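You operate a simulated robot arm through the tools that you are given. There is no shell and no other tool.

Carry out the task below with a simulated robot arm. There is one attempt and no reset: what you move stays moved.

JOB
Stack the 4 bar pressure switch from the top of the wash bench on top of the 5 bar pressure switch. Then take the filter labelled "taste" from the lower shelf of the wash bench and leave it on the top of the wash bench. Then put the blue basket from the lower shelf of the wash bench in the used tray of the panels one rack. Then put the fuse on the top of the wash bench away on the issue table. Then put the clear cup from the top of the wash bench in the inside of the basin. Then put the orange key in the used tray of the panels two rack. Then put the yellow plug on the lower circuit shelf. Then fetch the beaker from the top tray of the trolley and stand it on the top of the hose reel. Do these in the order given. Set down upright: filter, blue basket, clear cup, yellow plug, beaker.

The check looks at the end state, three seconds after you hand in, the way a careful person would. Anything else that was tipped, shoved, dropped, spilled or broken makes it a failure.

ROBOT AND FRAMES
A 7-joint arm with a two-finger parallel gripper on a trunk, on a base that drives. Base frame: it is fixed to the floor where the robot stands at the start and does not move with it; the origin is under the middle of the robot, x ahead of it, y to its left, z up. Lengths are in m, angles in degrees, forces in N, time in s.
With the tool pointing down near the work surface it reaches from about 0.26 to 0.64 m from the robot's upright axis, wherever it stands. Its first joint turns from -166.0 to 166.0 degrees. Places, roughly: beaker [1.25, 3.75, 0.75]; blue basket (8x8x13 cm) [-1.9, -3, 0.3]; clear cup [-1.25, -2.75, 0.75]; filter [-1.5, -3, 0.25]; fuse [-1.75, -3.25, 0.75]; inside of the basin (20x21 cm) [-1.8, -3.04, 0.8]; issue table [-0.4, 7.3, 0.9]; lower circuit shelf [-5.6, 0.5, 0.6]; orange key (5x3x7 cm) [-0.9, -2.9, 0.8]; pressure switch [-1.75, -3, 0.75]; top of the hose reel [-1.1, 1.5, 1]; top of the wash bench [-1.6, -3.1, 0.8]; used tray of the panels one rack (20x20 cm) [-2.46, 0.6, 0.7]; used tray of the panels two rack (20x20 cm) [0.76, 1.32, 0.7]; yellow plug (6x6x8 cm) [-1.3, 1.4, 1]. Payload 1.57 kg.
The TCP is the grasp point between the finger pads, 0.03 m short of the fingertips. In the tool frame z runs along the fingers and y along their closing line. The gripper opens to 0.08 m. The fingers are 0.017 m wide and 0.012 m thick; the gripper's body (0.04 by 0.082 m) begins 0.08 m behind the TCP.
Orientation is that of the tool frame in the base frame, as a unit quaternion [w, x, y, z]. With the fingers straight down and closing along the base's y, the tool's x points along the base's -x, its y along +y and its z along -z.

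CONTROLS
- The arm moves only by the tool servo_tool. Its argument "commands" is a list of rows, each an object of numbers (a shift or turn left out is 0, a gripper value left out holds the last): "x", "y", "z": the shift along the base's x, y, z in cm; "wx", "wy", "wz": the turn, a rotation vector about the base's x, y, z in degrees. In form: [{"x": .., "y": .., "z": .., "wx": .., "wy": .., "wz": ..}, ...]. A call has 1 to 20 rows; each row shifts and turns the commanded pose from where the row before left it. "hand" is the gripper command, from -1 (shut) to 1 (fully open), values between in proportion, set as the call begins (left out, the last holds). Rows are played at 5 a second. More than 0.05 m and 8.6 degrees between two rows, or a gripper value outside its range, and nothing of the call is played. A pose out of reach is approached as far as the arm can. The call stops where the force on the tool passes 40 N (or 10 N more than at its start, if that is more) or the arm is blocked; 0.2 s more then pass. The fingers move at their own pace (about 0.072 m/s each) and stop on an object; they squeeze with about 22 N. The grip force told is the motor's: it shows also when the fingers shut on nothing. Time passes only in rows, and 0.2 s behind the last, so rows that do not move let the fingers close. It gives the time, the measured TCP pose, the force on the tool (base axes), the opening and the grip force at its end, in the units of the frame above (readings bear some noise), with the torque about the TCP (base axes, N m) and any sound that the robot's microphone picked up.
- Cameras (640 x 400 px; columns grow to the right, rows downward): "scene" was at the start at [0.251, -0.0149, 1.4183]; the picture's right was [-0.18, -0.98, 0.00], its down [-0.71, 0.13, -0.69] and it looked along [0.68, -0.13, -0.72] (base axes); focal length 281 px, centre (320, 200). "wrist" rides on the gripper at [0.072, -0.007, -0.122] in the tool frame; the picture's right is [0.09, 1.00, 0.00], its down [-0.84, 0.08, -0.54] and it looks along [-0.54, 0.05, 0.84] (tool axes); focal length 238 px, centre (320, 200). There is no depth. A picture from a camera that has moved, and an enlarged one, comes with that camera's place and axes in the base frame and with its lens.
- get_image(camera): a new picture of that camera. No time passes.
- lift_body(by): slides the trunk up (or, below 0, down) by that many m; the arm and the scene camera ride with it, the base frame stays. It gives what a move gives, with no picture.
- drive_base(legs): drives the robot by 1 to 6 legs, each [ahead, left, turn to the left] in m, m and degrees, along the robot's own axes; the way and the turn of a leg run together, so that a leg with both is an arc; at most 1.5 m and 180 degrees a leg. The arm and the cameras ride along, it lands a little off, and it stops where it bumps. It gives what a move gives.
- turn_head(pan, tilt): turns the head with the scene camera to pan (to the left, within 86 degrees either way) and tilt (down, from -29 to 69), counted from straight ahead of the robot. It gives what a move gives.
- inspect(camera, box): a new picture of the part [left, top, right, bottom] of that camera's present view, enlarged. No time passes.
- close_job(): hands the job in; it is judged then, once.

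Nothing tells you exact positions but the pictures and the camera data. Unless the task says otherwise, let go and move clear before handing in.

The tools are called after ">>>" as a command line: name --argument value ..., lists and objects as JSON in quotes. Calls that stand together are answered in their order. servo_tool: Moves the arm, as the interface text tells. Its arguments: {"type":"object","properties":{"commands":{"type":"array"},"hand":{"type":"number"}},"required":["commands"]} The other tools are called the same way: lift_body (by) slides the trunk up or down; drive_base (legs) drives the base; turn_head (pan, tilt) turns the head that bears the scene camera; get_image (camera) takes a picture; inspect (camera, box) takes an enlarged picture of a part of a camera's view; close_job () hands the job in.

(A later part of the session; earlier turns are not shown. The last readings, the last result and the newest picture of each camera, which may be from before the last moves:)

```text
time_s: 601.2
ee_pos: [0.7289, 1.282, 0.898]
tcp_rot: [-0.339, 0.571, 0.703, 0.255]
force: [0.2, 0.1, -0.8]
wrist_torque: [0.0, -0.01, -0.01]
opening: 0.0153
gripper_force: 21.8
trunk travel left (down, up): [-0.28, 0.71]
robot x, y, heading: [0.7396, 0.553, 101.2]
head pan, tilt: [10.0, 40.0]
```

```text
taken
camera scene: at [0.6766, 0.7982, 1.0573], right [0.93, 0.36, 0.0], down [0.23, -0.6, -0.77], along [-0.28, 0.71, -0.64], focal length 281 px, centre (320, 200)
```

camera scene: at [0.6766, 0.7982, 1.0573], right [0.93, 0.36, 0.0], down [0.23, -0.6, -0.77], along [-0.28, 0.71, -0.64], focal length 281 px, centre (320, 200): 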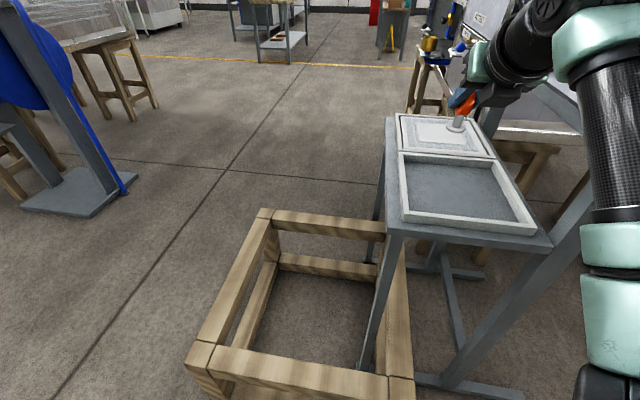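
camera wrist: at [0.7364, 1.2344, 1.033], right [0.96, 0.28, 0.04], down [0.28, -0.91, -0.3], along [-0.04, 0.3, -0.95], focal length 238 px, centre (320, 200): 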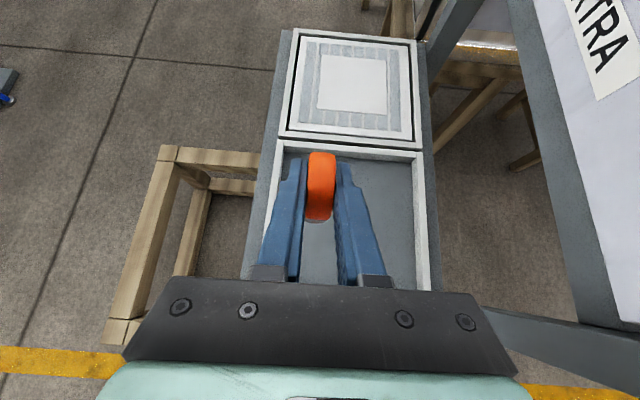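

>>> turn_head --pan -25 --tilt 40

>>> get_image --camera "scene"

```text
time_s: 602.2
ee_pos: [0.7285, 1.2824, 0.8996]
tcp_rot: [-0.339, 0.57, 0.703, 0.255]
force: [0.6, 0.1, -0.4]
wrist_torque: [0.0, 0.01, 0.03]
opening: 0.0151
gripper_force: 22.2
trunk travel left (down, up): [-0.28, 0.71]
robot x, y, heading: [0.7391, 0.5524, 101.4]
head pan, tilt: [-25.0, 40.0]
```

```text
taken
camera scene: at [0.7275, 0.8016, 1.0573], right [0.97, -0.24, 0.0], down [-0.15, -0.62, -0.77], along [0.18, 0.74, -0.64], focal length 281 px, centre (320, 200)
```

scene: 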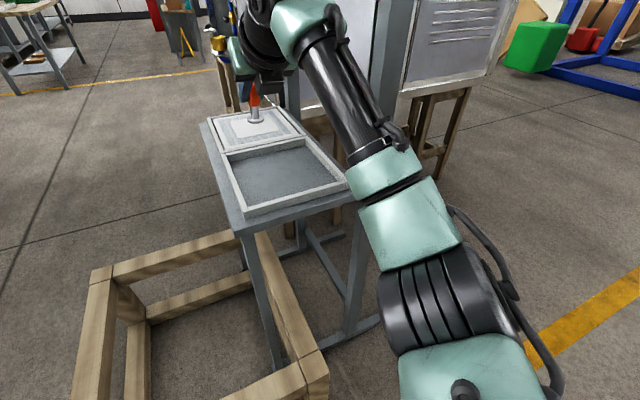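

The forearm passes close to the frame post on the right. I'll check that clearance from another head angle before lowering.

>>> turn_head --pan -60 --tilt 40

>>> get_image --camera "scene"

>>> turn_head --pan -25 --tilt 10

>>> get_image --camera "scene"

```text
time_s: 603.2
ee_pos: [0.73, 1.2824, 0.8978]
tcp_rot: [-0.339, 0.571, 0.703, 0.255]
force: [-0.2, 0.8, -0.4]
wrist_torque: [0.02, 0.0, -0.03]
opening: 0.0152
gripper_force: 21.6
trunk travel left (down, up): [-0.28, 0.71]
robot x, y, heading: [0.7382, 0.5523, 101.5]
head pan, tilt: [-60.0, 40.0]
```

```text
taken
camera scene: at [0.7713, 0.7752, 1.0573], right [0.66, -0.75, 0.0], down [-0.48, -0.42, -0.77], along [0.58, 0.51, -0.64], focal length 281 px, centre (320, 200)
```

scene: 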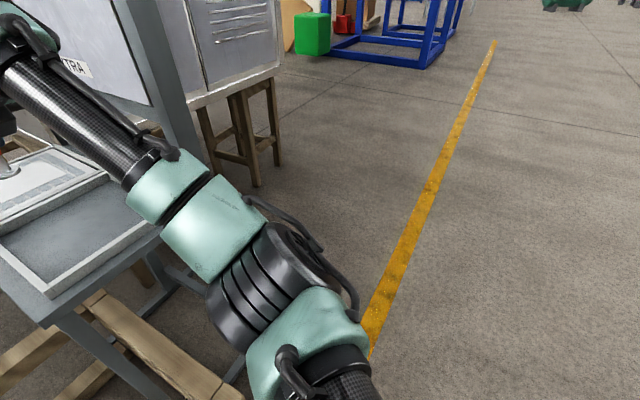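

```text
time_s: 604.2
ee_pos: [0.7299, 1.2825, 0.8985]
tcp_rot: [-0.338, 0.571, 0.704, 0.254]
force: [0.0, 0.3, -0.6]
wrist_torque: [0.01, 0.02, 0.02]
opening: 0.0151
gripper_force: 21.8
trunk travel left (down, up): [-0.28, 0.71]
robot x, y, heading: [0.7393, 0.5504, 101.6]
head pan, tilt: [-25.0, 10.0]
```

```text
taken
camera scene: at [0.7296, 0.8094, 1.1049], right [0.97, -0.24, 0.0], down [-0.04, -0.17, -0.98], along [0.23, 0.96, -0.17], focal length 281 px, centre (320, 200)
```

scene: 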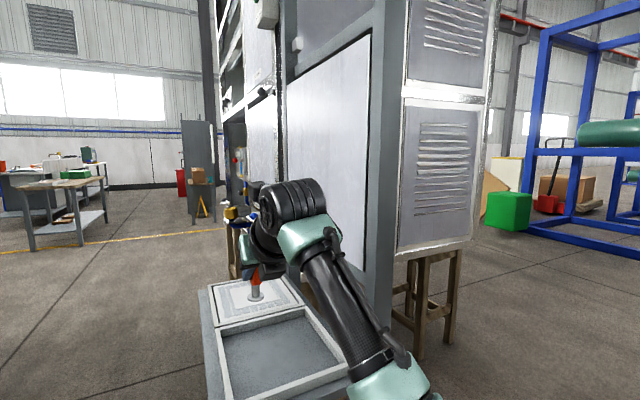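

Triangulation puts the forearm well clear of the post. I'll lower the key into the tray.

>>> servo_tool --commands '[{"x": 0.5, "y": 0.8}, {"z": -3}, {"z": -3}, {"z": -3}, {"z": -2.5}, {}]'

>>> get_image --camera "wrist"

>>> servo_tool --commands '[{"z": -1}, {"z": -0.7}, {}]'

>>> servo_tool --commands '[{"z": -0.5}, {}]'

```text
time_s: 605.6
ee_pos: [0.7344, 1.2906, 0.7823]
tcp_rot: [-0.339, 0.57, 0.704, 0.254]
force: [0.3, -0.7, -0.3]
wrist_torque: [-0.02, 0.0, 0.03]
opening: 0.0152
gripper_force: 21.9
trunk travel left (down, up): [-0.28, 0.71]
robot x, y, heading: [0.7368, 0.5542, 101.5]
head pan, tilt: [-25.0, 10.0]
```

```text
taken
camera wrist: at [0.7414, 1.2422, 0.9171], right [0.96, 0.28, 0.04], down [0.28, -0.91, -0.3], along [-0.04, 0.3, -0.95], focal length 238 px, centre (320, 200)
```

wrist: 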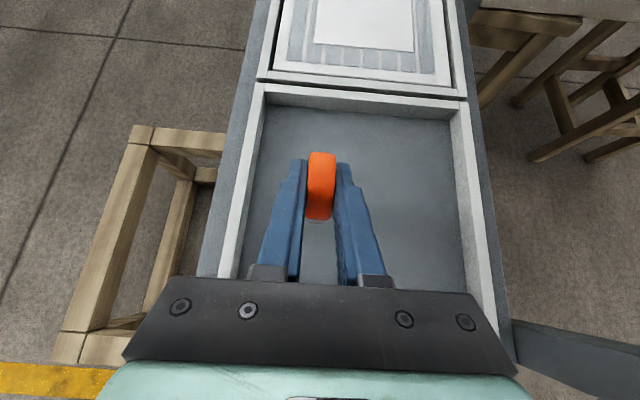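

```text
time_s: 606.4
ee_pos: [0.7343, 1.2893, 0.7659]
tcp_rot: [-0.338, 0.571, 0.703, 0.256]
force: [0.4, 0.7, -0.4]
wrist_torque: [0.02, -0.02, -0.04]
opening: 0.0154
gripper_force: 22.3
trunk travel left (down, up): [-0.28, 0.71]
robot x, y, heading: [0.7377, 0.5515, 101.1]
head pan, tilt: [-25.0, 10.0]
```

```text
time_s: 607.0
ee_pos: [0.7339, 1.2899, 0.7615]
tcp_rot: [-0.338, 0.571, 0.703, 0.256]
force: [0.1, -0.8, 0.5]
wrist_torque: [-0.04, -0.03, 0.0]
opening: 0.0152
gripper_force: 21.8
trunk travel left (down, up): [-0.28, 0.71]
robot x, y, heading: [0.74, 0.5516, 101.1]
head pan, tilt: [-25.0, 10.0]
```

>>> servo_tool --commands '[{"z": -0.3}, {}]'

>>> servo_tool --commands '[{"z": -0.3}, {}]'

>>> servo_tool --commands '[{"z": -0.3}, {}]'

>>> servo_tool --commands '[{"z": -0.3}, {}]'

```text
time_s: 607.6
ee_pos: [0.7343, 1.2892, 0.7584]
tcp_rot: [-0.338, 0.571, 0.703, 0.255]
force: [0.2, 0.3, 0.2]
wrist_torque: [0.01, -0.01, -0.02]
opening: 0.0155
gripper_force: 21.3
trunk travel left (down, up): [-0.28, 0.71]
robot x, y, heading: [0.7362, 0.5552, 101.3]
head pan, tilt: [-25.0, 10.0]
```

```text
time_s: 608.2
ee_pos: [0.7342, 1.2892, 0.7553]
tcp_rot: [-0.339, 0.571, 0.703, 0.256]
force: [0.3, -0.2, -0.3]
wrist_torque: [0.0, 0.01, 0.01]
opening: 0.015
gripper_force: 22.2
trunk travel left (down, up): [-0.28, 0.71]
robot x, y, heading: [0.7411, 0.5528, 101.2]
head pan, tilt: [-25.0, 10.0]
```

```text
time_s: 608.8
ee_pos: [0.7334, 1.2897, 0.7529]
tcp_rot: [-0.34, 0.57, 0.703, 0.256]
force: [-0.1, 1.3, 4.4]
wrist_torque: [0.1, -0.06, 0.03]
opening: 0.0151
gripper_force: 21.7
trunk travel left (down, up): [-0.28, 0.71]
robot x, y, heading: [0.737, 0.5577, 101.4]
head pan, tilt: [-25.0, 10.0]
```

```text
time_s: 609.4
ee_pos: [0.7342, 1.2896, 0.7539]
tcp_rot: [-0.34, 0.57, 0.702, 0.257]
force: [-0.8, -1.0, 14.0]
wrist_torque: [0.07, -0.12, -0.02]
opening: 0.0155
gripper_force: 22.6
trunk travel left (down, up): [-0.28, 0.71]
robot x, y, heading: [0.7425, 0.5514, 101.2]
head pan, tilt: [-25.0, 10.0]
```

Contact on the tray floor. I'll ease off, release and rise.

>>> servo_tool --commands '[{"z": 0.3}, {}]'

>>> servo_tool --commands '[{}, {}, {}]' --hand 0.3

>>> servo_tool --commands '[{"z": 1.5}, {"z": 3}, {"z": 4}, {"z": 4}, {"z": 4}, {}]'

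>>> get_image --camera "wrist"

```text
time_s: 610.0
ee_pos: [0.7335, 1.2885, 0.7538]
tcp_rot: [-0.339, 0.571, 0.703, 0.256]
force: [0.1, 2.6, 12.1]
wrist_torque: [0.24, -0.12, -0.01]
opening: 0.0156
gripper_force: 22.3
trunk travel left (down, up): [-0.28, 0.71]
robot x, y, heading: [0.7386, 0.5557, 101.1]
head pan, tilt: [-25.0, 10.0]
```

```text
time_s: 610.8
ee_pos: [0.7342, 1.2886, 0.753]
tcp_rot: [-0.338, 0.571, 0.703, 0.255]
force: [-0.1, -0.3, -0.3]
wrist_torque: [0.0, -0.01, 0.01]
opening: 0.0522
gripper_force: 0.1
trunk travel left (down, up): [-0.28, 0.71]
robot x, y, heading: [0.7439, 0.5537, 101.2]
head pan, tilt: [-25.0, 10.0]
```

```text
time_s: 612.2
ee_pos: [0.7337, 1.2909, 0.919]
tcp_rot: [-0.338, 0.571, 0.703, 0.255]
force: [-0.4, 0.0, -0.5]
wrist_torque: [0.02, 0.03, 0.02]
opening: 0.0519
gripper_force: 0.0
trunk travel left (down, up): [-0.28, 0.71]
robot x, y, heading: [0.7392, 0.5536, 101.4]
head pan, tilt: [-25.0, 10.0]
```

```text
taken
camera wrist: at [0.7421, 1.2427, 1.0536], right [0.96, 0.28, 0.04], down [0.28, -0.91, -0.3], along [-0.04, 0.3, -0.95], focal length 238 px, centre (320, 200)
```

wrist: 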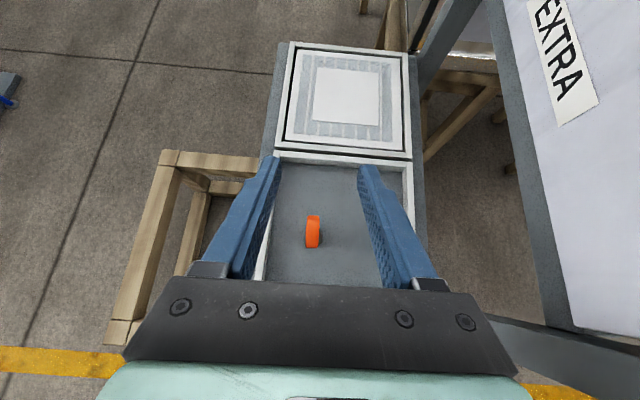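

The key stands in panels two's used tray. Next, the yellow plug on the hose reel. I'll tuck the arm, rise, and drive over for a look.

>>> servo_tool --commands '[{"x": 0.8, "y": -3.9}, {"x": 0.8, "y": -3.9}, {"x": 0.8, "y": -3.9}, {"x": 0.8, "y": -3.9}, {"x": 0.8, "y": -3.9}, {}]' --hand 1

>>> lift_body --by 0.4

>>> drive_base --legs '[[-0.15, 0, 0], [0, 0.9, 0], [0.86, 0.09, 0]]'

>>> turn_head --pan 70 --tilt 45

>>> get_image --camera "scene"

```text
time_s: 613.6
ee_pos: [0.7769, 1.0937, 0.9183]
tcp_rot: [-0.338, 0.571, 0.704, 0.254]
force: [0.0, 0.6, 0.3]
wrist_torque: [0.01, 0.02, 0.05]
opening: 0.0799
gripper_force: 0.1
trunk travel left (down, up): [-0.28, 0.71]
robot x, y, heading: [0.7384, 0.5531, 101.2]
head pan, tilt: [-25.0, 10.0]
```

```text
time_s: 617.5
ee_pos: [0.7774, 1.0954, 1.319]
tcp_rot: [-0.338, 0.57, 0.704, 0.255]
force: [0.3, -0.2, 0.7]
wrist_torque: [0.0, 0.01, 0.01]
opening: 0.0799
gripper_force: 0.0
trunk travel left (down, up): [-0.68, 0.31]
robot x, y, heading: [0.7401, 0.5535, 101.1]
head pan, tilt: [-25.0, 10.0]
```

```text
time_s: 627.3
ee_pos: [-0.3218, 1.6038, 1.3178]
tcp_rot: [-0.338, 0.569, 0.705, 0.255]
force: [-0.1, -0.5, 0.0]
wrist_torque: [0.04, 0.02, 0.02]
opening: 0.0804
gripper_force: 0.0
trunk travel left (down, up): [-0.68, 0.31]
robot x, y, heading: [-0.3588, 1.0605, 101.7]
head pan, tilt: [-25.0, 10.0]
```

```text
time_s: 629.0
ee_pos: [-0.3223, 1.6019, 1.318]
tcp_rot: [-0.339, 0.569, 0.704, 0.255]
force: [-0.1, -1.1, 1.1]
wrist_torque: [0.03, 0.03, 0.0]
opening: 0.08
gripper_force: 0.0
trunk travel left (down, up): [-0.68, 0.31]
robot x, y, heading: [-0.3574, 1.0614, 101.7]
head pan, tilt: [70.0, 45.0]
```

```text
taken
camera scene: at [-0.47, 1.2379, 1.4501], right [0.15, 0.99, 0.0], down [0.7, -0.1, -0.71], along [-0.7, 0.1, -0.71], focal length 281 px, centre (320, 200)
```

scene: 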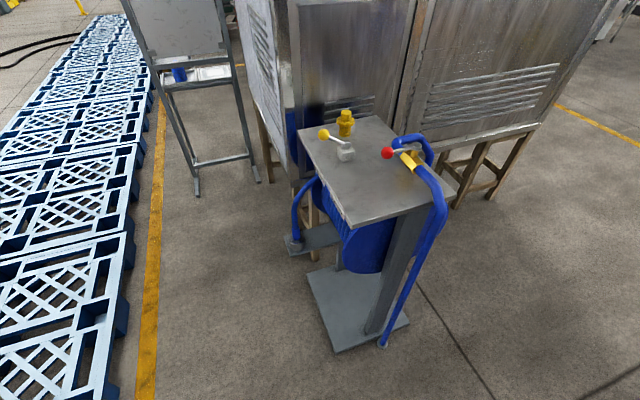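

>>> inspect --camera "scene" --box '[280, 90, 480, 230]'

>>> inspect --camera "scene" --box '[140, 50, 260, 110]'

```text
2.86 times, centred on (380, 160) of scene
camera zoom: at [-0.47, 1.2379, 1.4501], right [0.15, 0.99, 0.0], down [0.7, -0.1, -0.71], along [-0.7, 0.1, -0.71], focal length 803 px, centre (149, 314)
```

zoom: 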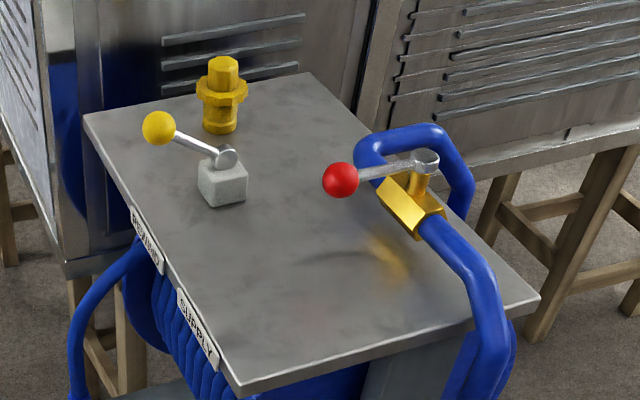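

```text
5.33 times, centred on (200, 80) of scene
camera zoom: at [-0.47, 1.2379, 1.4501], right [0.15, 0.99, 0.0], down [0.7, -0.1, -0.71], along [-0.7, 0.1, -0.71], focal length 1500 px, centre (960, 840)
```

zoom: 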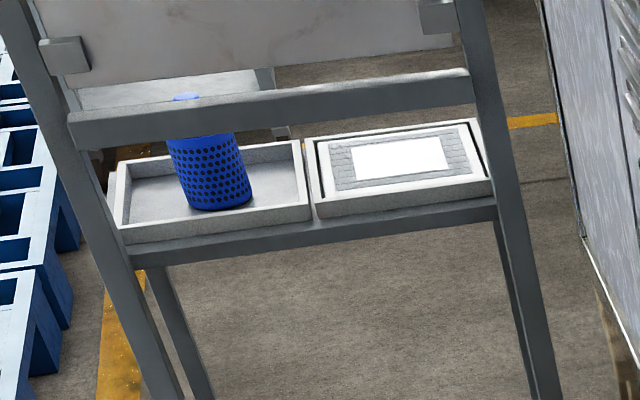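

The plug stands at the far-left corner of the reel's top, with a yellow-handled valve in front of it. I'll turn west and line up with it.

>>> drive_base --legs '[[0, 0, 89], [0.0, -0.35, 0]]'

>>> turn_head --pan 0 --tilt 40

>>> get_image --camera "scene"

>>> get_image --camera "wrist"

```text
time_s: 635.1
ee_pos: [-0.9675, 1.4333, 1.3179]
tcp_rot: [-0.42, -0.094, 0.901, -0.059]
force: [-0.8, 1.4, 0.2]
wrist_torque: [-0.01, -0.01, -0.01]
opening: 0.0799
gripper_force: 0.1
trunk travel left (down, up): [-0.68, 0.31]
robot x, y, heading: [-0.4266, 1.3927, -168.8]
head pan, tilt: [70.0, 45.0]
```

```text
time_s: 636.5
ee_pos: [-0.9659, 1.4301, 1.3178]
tcp_rot: [-0.42, -0.094, 0.901, -0.058]
force: [-0.3, 0.4, 0.5]
wrist_torque: [0.02, 0.0, -0.01]
opening: 0.0798
gripper_force: 0.0
trunk travel left (down, up): [-0.68, 0.31]
robot x, y, heading: [-0.4213, 1.3967, -168.6]
head pan, tilt: [0.0, 40.0]
```

```text
taken
camera scene: at [-0.6735, 1.3437, 1.4573], right [-0.2, 0.98, 0.0], down [0.63, 0.13, -0.77], along [-0.75, -0.15, -0.64], focal length 281 px, centre (320, 200)
```

scene: 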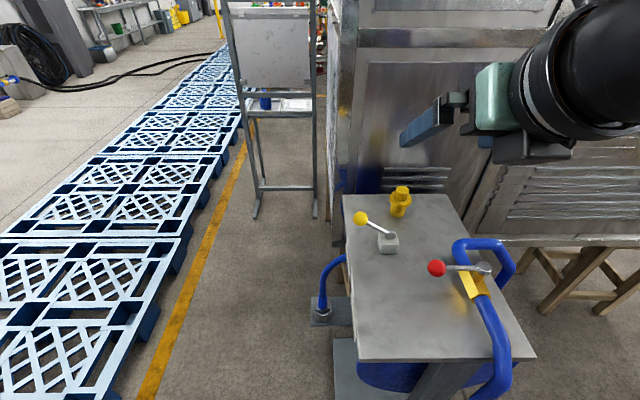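

```text
taken
camera wrist: at [-0.9206, 1.4387, 1.4531], right [-0.27, 0.96, 0.04], down [0.91, 0.28, -0.3], along [-0.3, -0.04, -0.95], focal length 238 px, centre (320, 200)
```

wrist: 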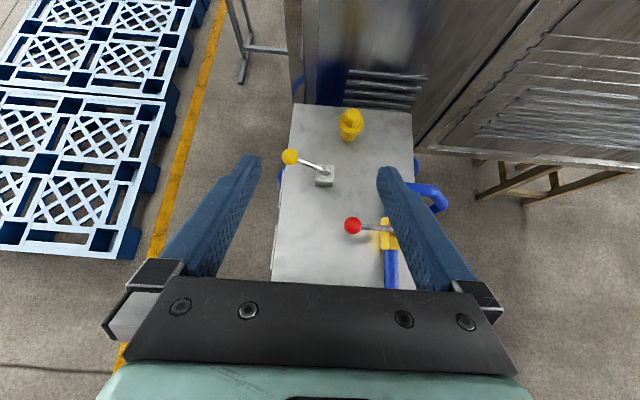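

>>> inspect --camera "scene" --box '[330, 170, 470, 270]'

>>> inspect --camera "wrist" --box '[270, 90, 430, 210]'

```text
4.00 times, centred on (400, 220) of scene
camera zoom: at [-0.6735, 1.3437, 1.4573], right [-0.2, 0.98, 0.0], down [0.63, 0.13, -0.77], along [-0.75, -0.15, -0.64], focal length 1125 px, centre (0, 120)
```

zoom: 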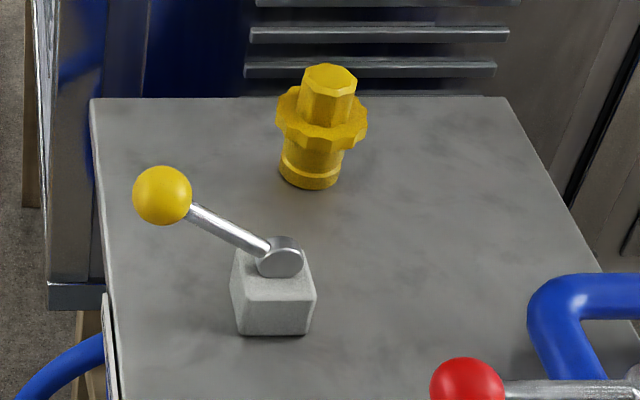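

```text
3.33 times, centred on (350, 150) of wrist
camera zoom: at [-0.9206, 1.4387, 1.4531], right [-0.27, 0.96, 0.04], down [0.91, 0.28, -0.3], along [-0.3, -0.04, -0.95], focal length 794 px, centre (220, 367)
```

zoom: 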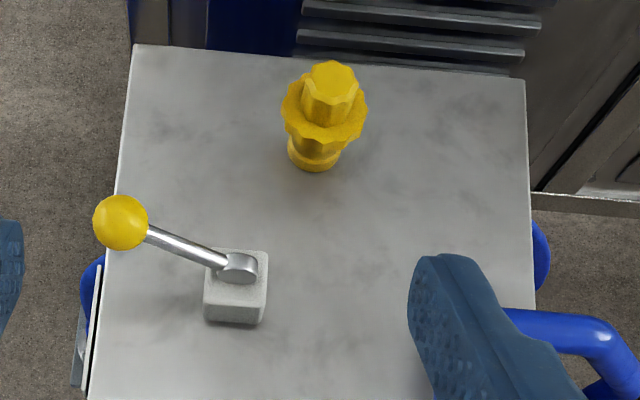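

Triangulated: plate at z≈0.945, plug axis at (-1.27, 1.44), top at z≈1.02. I'll move 7 cm closer, then bring the fingers down over the upper hex.

>>> drive_base --legs '[[0.08, 0, 0]]'

>>> servo_tool --commands '[{"x": -3.5, "y": 0.2, "z": -3}, {"x": -3.5, "y": 0.2, "z": -3}, {"x": -3.5, "y": 0.2, "z": -4}, {"x": -3, "y": 0.1, "z": -4}, {}]' --hand 1

>>> get_image --camera "wrist"

>>> get_image --camera "scene"

```text
time_s: 637.5
ee_pos: [-1.0459, 1.4165, 1.3186]
tcp_rot: [-0.419, -0.094, 0.901, -0.058]
force: [0.0, 0.0, 0.3]
wrist_torque: [0.0, -0.03, 0.0]
opening: 0.0798
gripper_force: 0.0
trunk travel left (down, up): [-0.68, 0.31]
robot x, y, heading: [-0.5042, 1.3793, -168.6]
head pan, tilt: [0.0, 40.0]
```

```text
refused: row 3 steps farther than a row can; nothing moved
```

```text
taken
camera wrist: at [-0.9987, 1.4233, 1.4529], right [-0.27, 0.96, 0.04], down [0.91, 0.27, -0.3], along [-0.3, -0.04, -0.95], focal length 238 px, centre (320, 200)
```

wrist: 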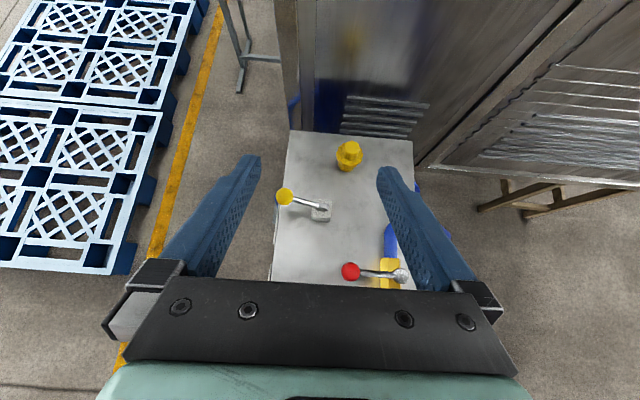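

```text
taken
camera scene: at [-0.7517, 1.3283, 1.4572], right [-0.2, 0.98, 0.0], down [0.63, 0.13, -0.77], along [-0.75, -0.15, -0.64], focal length 281 px, centre (320, 200)
```

scene: 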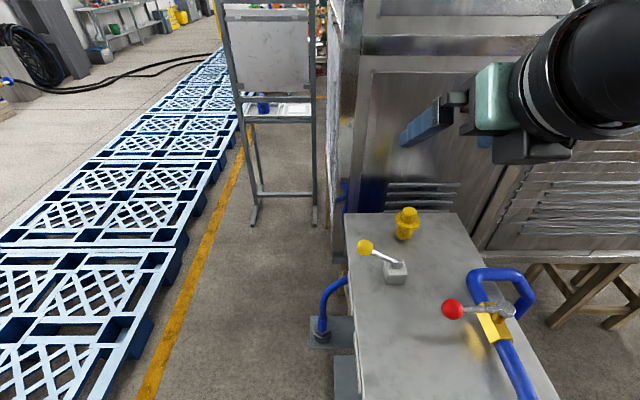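

>>> servo_tool --commands '[{"x": -3.0, "y": 0.4, "z": -3}, {"x": -3.0, "y": 0.4, "z": -3}, {"x": -3.0, "y": 0.4, "z": -3}, {"x": -3.0, "y": 0.4, "z": -3}, {"x": -3.0, "y": 0.4, "z": -3}, {"x": -3.0, "y": 0.4, "z": -3}, {}]' --hand 1

>>> get_image --camera "wrist"

>>> inspect --camera "scene" --box '[320, 130, 520, 270]'

```text
time_s: 639.1
ee_pos: [-1.2258, 1.4441, 1.1403]
tcp_rot: [-0.419, -0.094, 0.901, -0.059]
force: [0.3, -1.0, 0.3]
wrist_torque: [-0.01, -0.01, 0.0]
opening: 0.0799
gripper_force: 0.1
trunk travel left (down, up): [-0.68, 0.31]
robot x, y, heading: [-0.5015, 1.3772, -168.7]
head pan, tilt: [0.0, 40.0]
```

```text
taken
camera wrist: at [-1.1784, 1.4501, 1.2739], right [-0.27, 0.96, 0.04], down [0.91, 0.27, -0.3], along [-0.3, -0.04, -0.95], focal length 238 px, centre (320, 200)
```

wrist: 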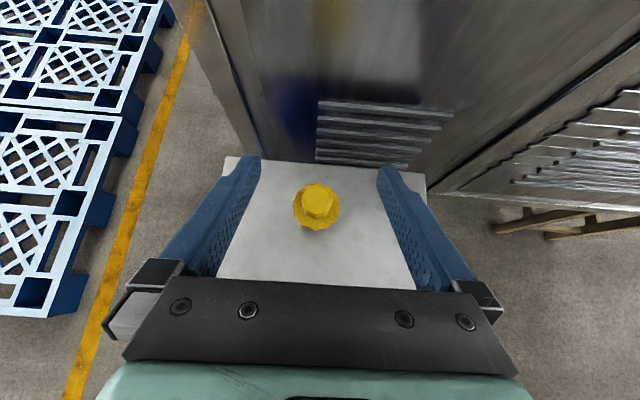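

```text
2.86 times, centred on (420, 200) of scene
camera zoom: at [-0.7506, 1.3284, 1.4574], right [-0.2, 0.98, 0.0], down [0.63, 0.13, -0.77], along [-0.75, -0.15, -0.64], focal length 803 px, centre (34, 200)
```

zoom: 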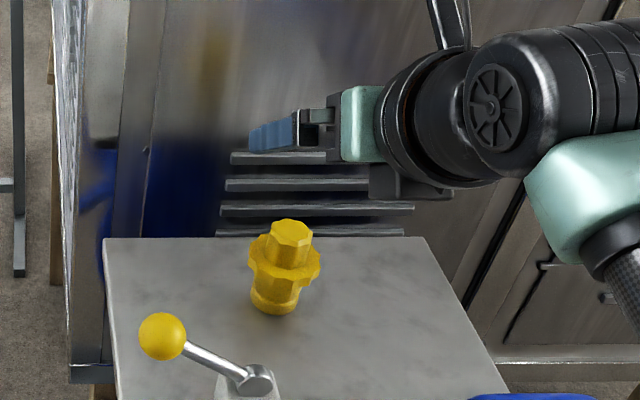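

>>> servo_tool --commands '[{"x": -1.0, "y": -0.1, "z": -3}, {"x": -1.1, "y": -0.1, "z": -3}, {"z": -2.5}, {}]'

>>> get_image --camera "wrist"

>>> inspect --camera "scene" --box '[320, 130, 520, 270]'

```text
time_s: 640.1
ee_pos: [-1.2464, 1.4409, 1.0551]
tcp_rot: [-0.42, -0.093, 0.901, -0.058]
force: [0.4, 0.3, -0.6]
wrist_torque: [-0.01, -0.01, 0.02]
opening: 0.0799
gripper_force: 0.0
trunk travel left (down, up): [-0.68, 0.31]
robot x, y, heading: [-0.5003, 1.3774, -168.7]
head pan, tilt: [0.0, 40.0]
```

```text
taken
camera wrist: at [-1.1989, 1.4468, 1.1892], right [-0.27, 0.96, 0.04], down [0.91, 0.27, -0.3], along [-0.3, -0.04, -0.95], focal length 238 px, centre (320, 200)
```

wrist: 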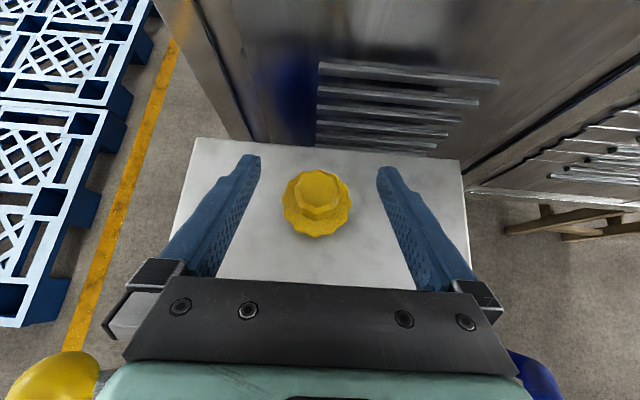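

```text
2.86 times, centred on (420, 200) of scene
camera zoom: at [-0.751, 1.3284, 1.4573], right [-0.2, 0.98, 0.0], down [0.63, 0.13, -0.77], along [-0.75, -0.15, -0.64], focal length 803 px, centre (34, 200)
```

zoom: 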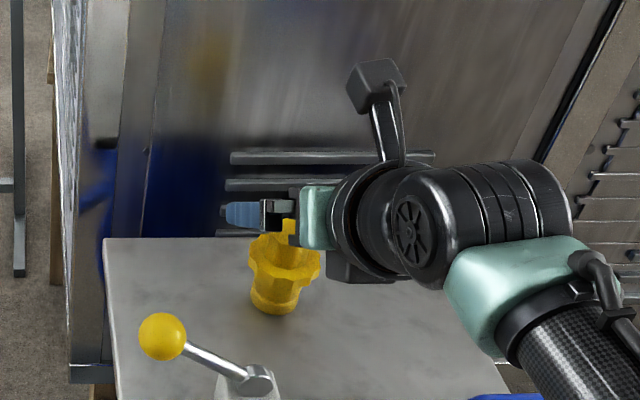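

>>> servo_tool --commands '[{"z": -1.5}, {"z": -1.2}, {}]'

>>> get_image --camera "wrist"

>>> inspect --camera "scene" --box '[350, 180, 450, 250]'

```text
time_s: 640.9
ee_pos: [-1.2471, 1.437, 1.0266]
tcp_rot: [-0.42, -0.093, 0.901, -0.058]
force: [-0.4, 0.7, 0.6]
wrist_torque: [0.02, -0.01, -0.02]
opening: 0.0801
gripper_force: 0.1
trunk travel left (down, up): [-0.68, 0.31]
robot x, y, heading: [-0.5028, 1.3773, -168.5]
head pan, tilt: [0.0, 40.0]
```

```text
taken
camera wrist: at [-1.1993, 1.4456, 1.1621], right [-0.27, 0.96, 0.04], down [0.91, 0.27, -0.3], along [-0.3, -0.04, -0.95], focal length 238 px, centre (320, 200)
```

wrist: 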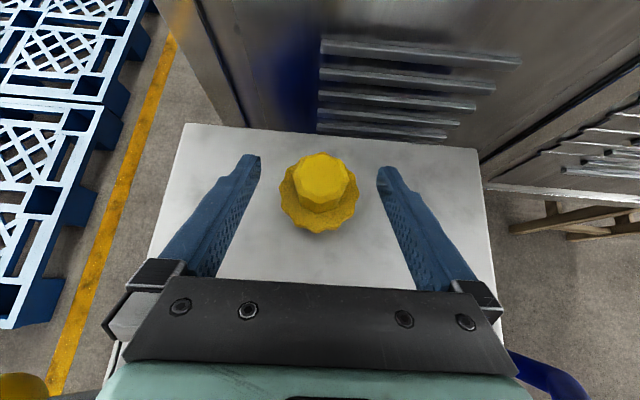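

```text
5.71 times, centred on (400, 215) of scene
camera zoom: at [-0.751, 1.3284, 1.4573], right [-0.2, 0.98, 0.0], down [0.63, 0.13, -0.77], along [-0.75, -0.15, -0.64], focal length 1607 px, centre (-137, 114)
```

zoom: 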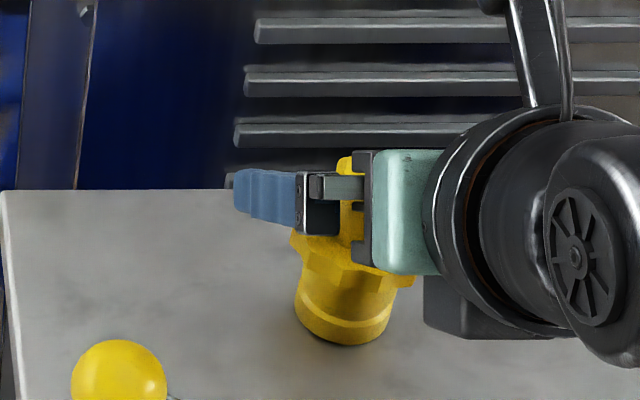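

>>> servo_tool --commands '[{"z": -0.6}, {}]'

>>> servo_tool --commands '[{}, {}, {}]' --hand -1

>>> get_image --camera "wrist"

```text
time_s: 641.5
ee_pos: [-1.2455, 1.4392, 1.0202]
tcp_rot: [-0.42, -0.093, 0.901, -0.058]
force: [0.1, 0.5, 0.0]
wrist_torque: [-0.02, 0.03, -0.03]
opening: 0.0801
gripper_force: 0.0
trunk travel left (down, up): [-0.68, 0.31]
robot x, y, heading: [-0.502, 1.3791, -168.7]
head pan, tilt: [0.0, 40.0]
```

```text
time_s: 642.3
ee_pos: [-1.2478, 1.4388, 1.0206]
tcp_rot: [-0.419, -0.093, 0.901, -0.058]
force: [0.5, -0.5, 0.1]
wrist_torque: [0.03, -0.02, -0.02]
opening: 0.0565
gripper_force: 21.9
trunk travel left (down, up): [-0.68, 0.31]
robot x, y, heading: [-0.5025, 1.3789, -168.4]
head pan, tilt: [0.0, 40.0]
```

```text
taken
camera wrist: at [-1.1994, 1.4455, 1.1559], right [-0.27, 0.96, 0.04], down [0.91, 0.27, -0.3], along [-0.3, -0.04, -0.95], focal length 238 px, centre (320, 200)
```

wrist: 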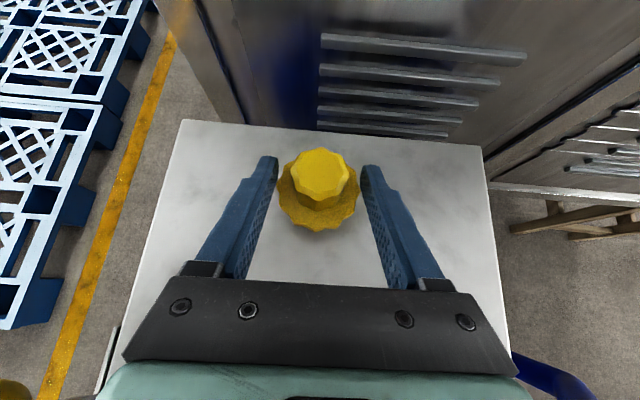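

The fingertips closed on the flange rather than the hex. I'll open, go 1.2 cm lower for a firmer hold on the flange, and close again.

>>> servo_tool --commands '[{}, {}]' --hand 1

>>> servo_tool --commands '[{"z": -1.2}, {}]'

>>> servo_tool --commands '[{}, {}, {}]' --hand -1

>>> get_image --camera "wrist"

>>> servo_tool --commands '[{"z": 1}, {"z": 2}, {"z": 3}, {"z": 3}, {}]'

>>> get_image --camera "wrist"

>>> inspect --camera "scene" --box '[320, 130, 520, 270]'

```text
time_s: 642.9
ee_pos: [-1.2469, 1.4382, 1.0209]
tcp_rot: [-0.42, -0.093, 0.901, -0.057]
force: [0.6, -0.2, 0.6]
wrist_torque: [0.01, 0.01, 0.04]
opening: 0.0801
gripper_force: 0.0
trunk travel left (down, up): [-0.68, 0.31]
robot x, y, heading: [-0.505, 1.3805, -168.7]
head pan, tilt: [0.0, 40.0]
```

```text
time_s: 643.5
ee_pos: [-1.2467, 1.438, 1.0094]
tcp_rot: [-0.42, -0.094, 0.901, -0.059]
force: [-0.3, -0.5, 0.4]
wrist_torque: [-0.02, 0.04, -0.01]
opening: 0.0801
gripper_force: 0.0
trunk travel left (down, up): [-0.68, 0.31]
robot x, y, heading: [-0.5021, 1.3783, -168.4]
head pan, tilt: [0.0, 40.0]
```

```text
time_s: 644.3
ee_pos: [-1.2463, 1.4382, 1.0088]
tcp_rot: [-0.42, -0.093, 0.901, -0.058]
force: [0.1, 0.2, 0.4]
wrist_torque: [0.02, 0.0, 0.0]
opening: 0.0566
gripper_force: 22.2
trunk travel left (down, up): [-0.68, 0.31]
robot x, y, heading: [-0.5016, 1.3781, -168.4]
head pan, tilt: [0.0, 40.0]
```

```text
taken
camera wrist: at [-1.1994, 1.4452, 1.1441], right [-0.27, 0.96, 0.04], down [0.91, 0.27, -0.3], along [-0.3, -0.04, -0.95], focal length 238 px, centre (320, 200)
```

wrist: 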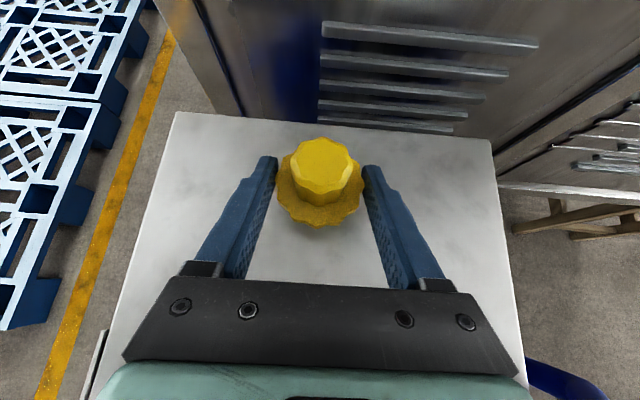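

```text
time_s: 645.5
ee_pos: [-1.2474, 1.4396, 1.0992]
tcp_rot: [-0.42, -0.094, 0.901, -0.059]
force: [0.1, 0.1, -1.3]
wrist_torque: [-0.01, 0.0, -0.01]
opening: 0.0566
gripper_force: 22.1
trunk travel left (down, up): [-0.68, 0.31]
robot x, y, heading: [-0.4982, 1.3806, -168.7]
head pan, tilt: [0.0, 40.0]
```

```text
taken
camera wrist: at [-1.1989, 1.4458, 1.2343], right [-0.27, 0.96, 0.04], down [0.91, 0.28, -0.3], along [-0.3, -0.04, -0.95], focal length 238 px, centre (320, 200)
```

wrist: 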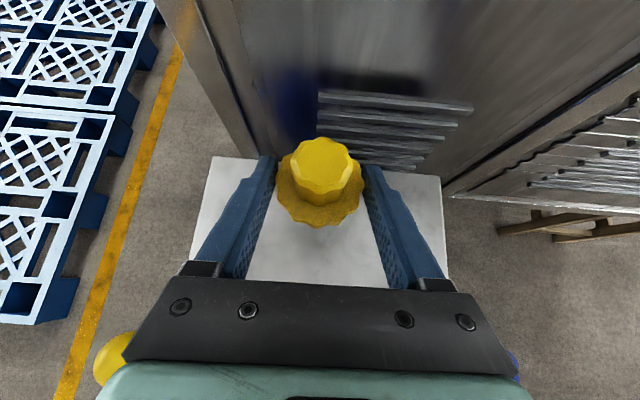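

```text
2.86 times, centred on (420, 200) of scene
camera zoom: at [-0.7513, 1.3284, 1.4572], right [-0.2, 0.98, 0.0], down [0.63, 0.13, -0.77], along [-0.75, -0.15, -0.64], focal length 803 px, centre (34, 200)
```

zoom: 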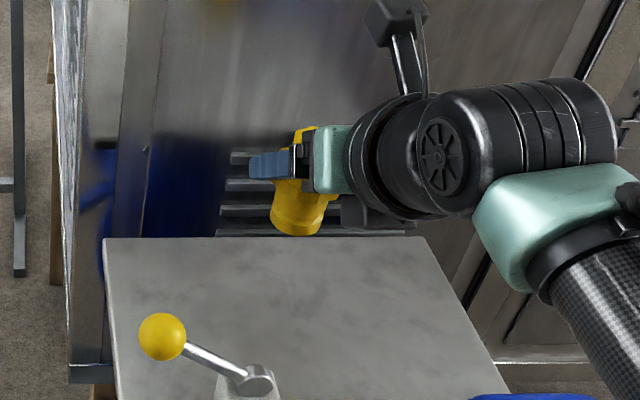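

The plug is gripped and upright. Destination: the lower circuit shelf near (-5.6, 0.5). I'll tuck in, raise, and take the northern route round the cabinet.

>>> servo_tool --commands '[{"z": 4}, {"z": 4}, {"z": 4}, {"x": 3.9, "y": 0.9}, {"x": 3.9, "y": 0.9}, {"x": 3.9, "y": 0.9}, {"x": 3.9, "y": 0.9}, {}]'

>>> drive_base --legs '[[-0.12, 0, 0], [0, -1.4, 0], [0, -0.6, 0], [1.3, 0, 0], [1.2, 0, 0]]'

>>> get_image --camera "wrist"

```text
time_s: 647.3
ee_pos: [-1.0913, 1.473, 1.2168]
tcp_rot: [-0.42, -0.093, 0.901, -0.058]
force: [0.5, -0.4, 0.0]
wrist_torque: [0.02, -0.02, 0.04]
opening: 0.0568
gripper_force: 21.7
trunk travel left (down, up): [-0.68, 0.31]
robot x, y, heading: [-0.5046, 1.3778, -168.8]
head pan, tilt: [0.0, 40.0]
```

```text
time_s: 670.0
ee_pos: [-3.7978, 3.0548, 1.2178]
tcp_rot: [-0.421, -0.079, 0.902, -0.051]
force: [-0.4, -0.1, -0.5]
wrist_torque: [-0.03, 0.0, 0.0]
opening: 0.0567
gripper_force: 21.9
trunk travel left (down, up): [-0.68, 0.31]
robot x, y, heading: [-3.2098, 2.94, -170.4]
head pan, tilt: [0.0, 40.0]
```

```text
taken
camera wrist: at [-3.7509, 3.0605, 1.352], right [-0.24, 0.97, 0.04], down [0.92, 0.25, -0.3], along [-0.3, -0.03, -0.95], focal length 238 px, centre (320, 200)
```

wrist: 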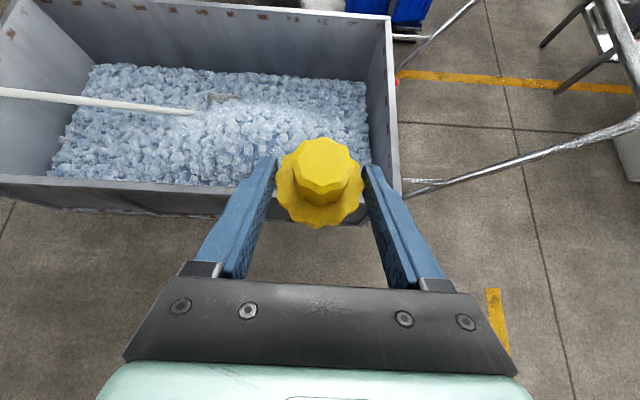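

>>> drive_base --legs '[[0, 0, 91.4], [0, -0.2, 0], [1.0, 0, 0], [0.95, -0.15, 0], [0, 0, -90]]'

>>> turn_head --pan 0 --tilt 20

>>> get_image --camera "scene"

>>> turn_head --pan 30 --tilt 25

>>> get_image --camera "scene"

```text
time_s: 688.5
ee_pos: [-3.8461, 1.0916, 1.2173]
tcp_rot: [-0.421, -0.083, 0.902, -0.054]
force: [-0.1, -0.4, 0.0]
wrist_torque: [0.03, 0.01, -0.01]
opening: 0.0566
gripper_force: 21.9
trunk travel left (down, up): [-0.68, 0.31]
robot x, y, heading: [-3.2558, 0.9831, -169.7]
head pan, tilt: [0.0, 40.0]
```

```text
time_s: 689.3
ee_pos: [-3.8442, 1.0911, 1.2166]
tcp_rot: [-0.42, -0.083, 0.902, -0.054]
force: [-0.2, 0.1, -0.1]
wrist_torque: [0.0, 0.0, -0.02]
opening: 0.057
gripper_force: 22.0
trunk travel left (down, up): [-0.68, 0.31]
robot x, y, heading: [-3.2578, 0.9808, -170.3]
head pan, tilt: [0.0, 20.0]
```

```text
taken
camera scene: at [-3.5162, 0.9368, 1.4886], right [-0.17, 0.98, 0.0], down [0.34, 0.06, -0.94], along [-0.93, -0.16, -0.34], focal length 281 px, centre (320, 200)
```

scene: 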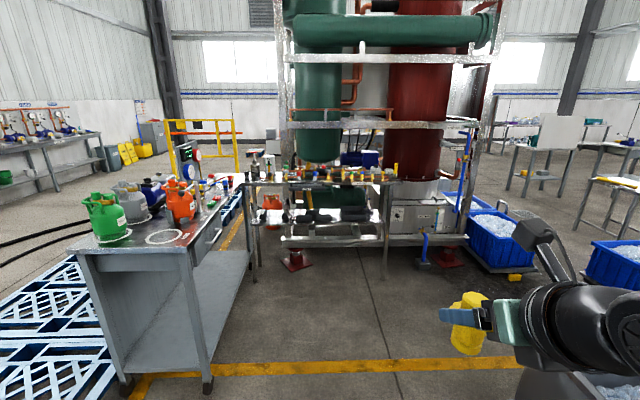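

```text
time_s: 690.3
ee_pos: [-3.8452, 1.0912, 1.2174]
tcp_rot: [-0.42, -0.083, 0.902, -0.053]
force: [-0.1, 0.0, -0.5]
wrist_torque: [0.02, -0.02, -0.01]
opening: 0.0569
gripper_force: 22.4
trunk travel left (down, up): [-0.68, 0.31]
robot x, y, heading: [-3.2586, 0.9789, -170.1]
head pan, tilt: [30.0, 25.0]
```

```text
taken
camera scene: at [-3.4952, 0.8938, 1.4806], right [-0.64, 0.77, 0.0], down [0.32, 0.27, -0.91], along [-0.7, -0.58, -0.42], focal length 281 px, centre (320, 200)
```

scene: 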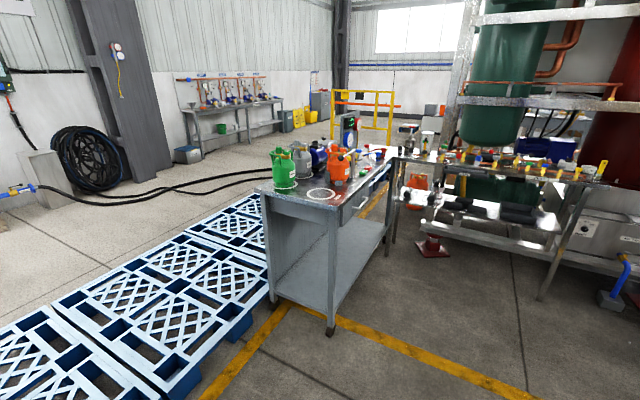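

>>> turn_head --pan 0 --tilt 20

>>> inspect --camera "scene" --box '[230, 140, 410, 250]'

>>> inspect --camera "scene" --box '[240, 150, 330, 230]'

>>> inspect --camera "scene" --box '[320, 150, 410, 230]'

```text
time_s: 691.2
ee_pos: [-3.8447, 1.0926, 1.2179]
tcp_rot: [-0.421, -0.083, 0.902, -0.054]
force: [0.4, -0.2, -0.5]
wrist_torque: [0.02, -0.01, -0.01]
opening: 0.0565
gripper_force: 22.1
trunk travel left (down, up): [-0.68, 0.31]
robot x, y, heading: [-3.2573, 0.9852, -170.2]
head pan, tilt: [0.0, 20.0]
```

```text
3.56 times, centred on (320, 195) of scene
camera zoom: at [-3.5162, 0.9367, 1.4887], right [-0.17, 0.98, 0.0], down [0.34, 0.06, -0.94], along [-0.93, -0.16, -0.34], focal length 1000 px, centre (320, 218)
```

zoom: 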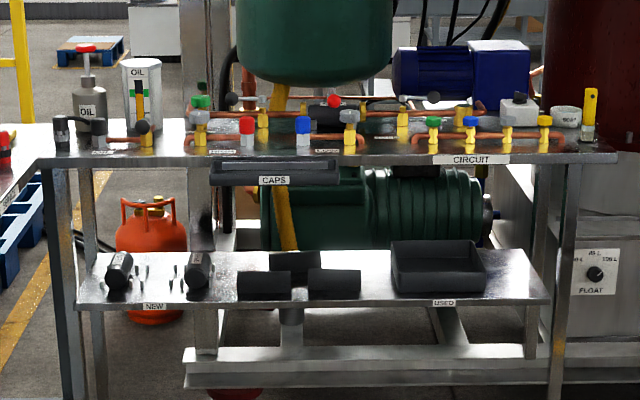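

```text
5.00 times, centred on (285, 190) of scene
camera zoom: at [-3.5162, 0.9367, 1.4887], right [-0.17, 0.98, 0.0], down [0.34, 0.06, -0.94], along [-0.93, -0.16, -0.34], focal length 1406 px, centre (495, 250)
```

zoom: 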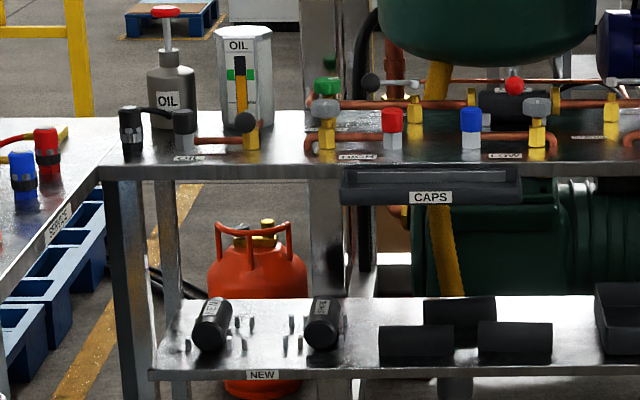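

```text
5.00 times, centred on (365, 190) of scene
camera zoom: at [-3.5162, 0.9367, 1.4887], right [-0.17, 0.98, 0.0], down [0.34, 0.06, -0.94], along [-0.93, -0.16, -0.34], focal length 1406 px, centre (95, 250)
```

zoom: 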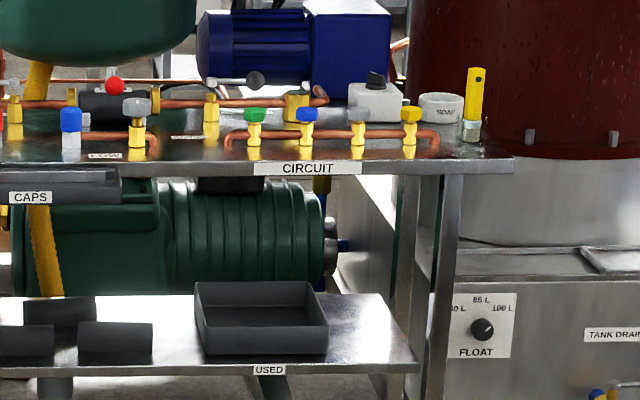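

The lower circuit shelf holds NEW, some rollers and a USED tray. I'll move closer to find a free spot for the plug.

>>> drive_base --legs '[[0.65, 0.0, 0.9], [0.6, 0, 0]]'

>>> turn_head --pan 0 --tilt 35

>>> get_image --camera "scene"

>>> get_image --camera "wrist"

```text
time_s: 697.9
ee_pos: [-5.0882, 0.848, 1.2164]
tcp_rot: [-0.419, -0.089, 0.902, -0.057]
force: [-0.1, -0.1, 0.0]
wrist_torque: [-0.03, 0.01, 0.0]
opening: 0.0569
gripper_force: 22.3
trunk travel left (down, up): [-0.68, 0.31]
robot x, y, heading: [-4.5032, 0.7499, -169.2]
head pan, tilt: [0.0, 20.0]
```

```text
time_s: 698.7
ee_pos: [-5.0892, 0.8491, 1.2166]
tcp_rot: [-0.419, -0.088, 0.902, -0.056]
force: [-1.1, -0.5, -1.0]
wrist_torque: [0.02, -0.01, -0.01]
opening: 0.0565
gripper_force: 22.2
trunk travel left (down, up): [-0.68, 0.31]
robot x, y, heading: [-4.5027, 0.748, -169.4]
head pan, tilt: [0.0, 35.0]
```

```text
taken
camera scene: at [-4.7533, 0.6985, 1.4649], right [-0.18, 0.98, 0.0], down [0.56, 0.11, -0.82], along [-0.81, -0.15, -0.57], focal length 281 px, centre (320, 200)
```

scene: 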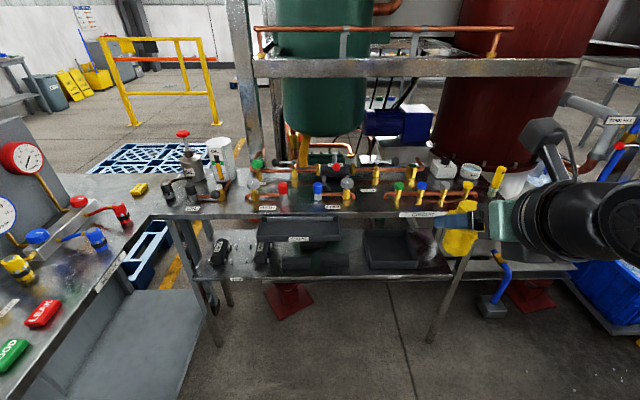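

```text
taken
camera wrist: at [-5.0416, 0.8547, 1.3522], right [-0.26, 0.96, 0.04], down [0.92, 0.26, -0.3], along [-0.3, -0.04, -0.95], focal length 238 px, centre (320, 200)
```

wrist: 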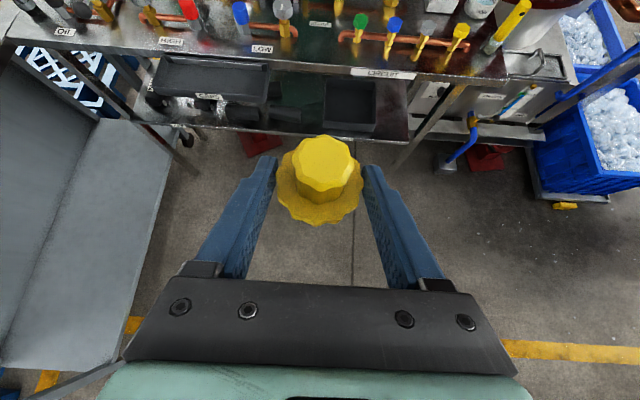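

>>> drive_base --legs '[[-0.15, 0, 0]]'

>>> lift_body --by -0.4

>>> turn_head --pan 0 --tilt 20

>>> get_image --camera "scene"

>>> inspect --camera "scene" --box '[180, 150, 480, 300]'

```text
time_s: 700.1
ee_pos: [-4.94, 0.8759, 1.2174]
tcp_rot: [-0.42, -0.089, 0.901, -0.056]
force: [0.8, 0.0, -0.8]
wrist_torque: [0.01, 0.01, 0.02]
opening: 0.0565
gripper_force: 21.8
trunk travel left (down, up): [-0.68, 0.31]
robot x, y, heading: [-4.3546, 0.7737, -169.3]
head pan, tilt: [0.0, 35.0]
```

```text
time_s: 703.9
ee_pos: [-4.9414, 0.8755, 0.8164]
tcp_rot: [-0.42, -0.088, 0.901, -0.056]
force: [-0.2, -0.5, -1.3]
wrist_torque: [-0.01, -0.03, 0.01]
opening: 0.0566
gripper_force: 22.5
trunk travel left (down, up): [-0.28, 0.71]
robot x, y, heading: [-4.3535, 0.7734, -169.4]
head pan, tilt: [0.0, 35.0]
```

```text
time_s: 704.7
ee_pos: [-4.9405, 0.8754, 0.8176]
tcp_rot: [-0.42, -0.089, 0.901, -0.057]
force: [-0.6, 0.3, -0.9]
wrist_torque: [0.0, 0.01, -0.01]
opening: 0.0568
gripper_force: 22.0
trunk travel left (down, up): [-0.28, 0.71]
robot x, y, heading: [-4.3559, 0.7744, -169.3]
head pan, tilt: [0.0, 20.0]
```

```text
taken
camera scene: at [-4.61, 0.7252, 1.0886], right [-0.18, 0.98, 0.0], down [0.34, 0.06, -0.94], along [-0.92, -0.17, -0.34], focal length 281 px, centre (320, 200)
```

scene: 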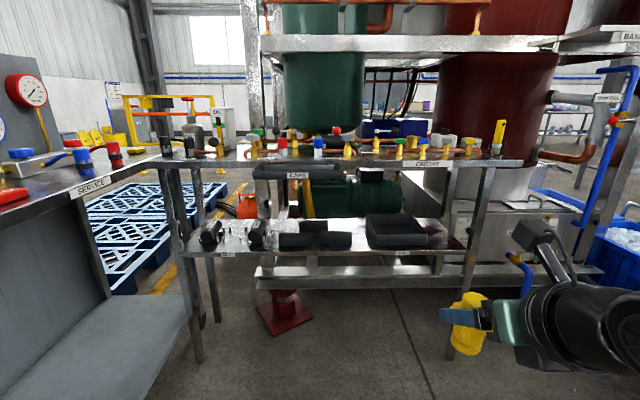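

```text
2.13 times, centred on (330, 225) of scene
camera zoom: at [-4.61, 0.7252, 1.0886], right [-0.18, 0.98, 0.0], down [0.34, 0.06, -0.94], along [-0.92, -0.17, -0.34], focal length 600 px, centre (299, 147)
```

zoom: 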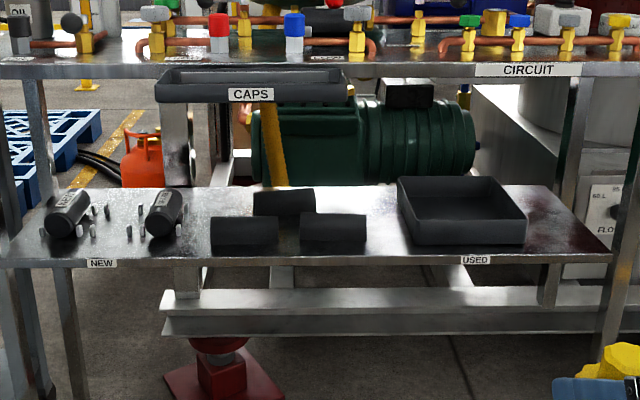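

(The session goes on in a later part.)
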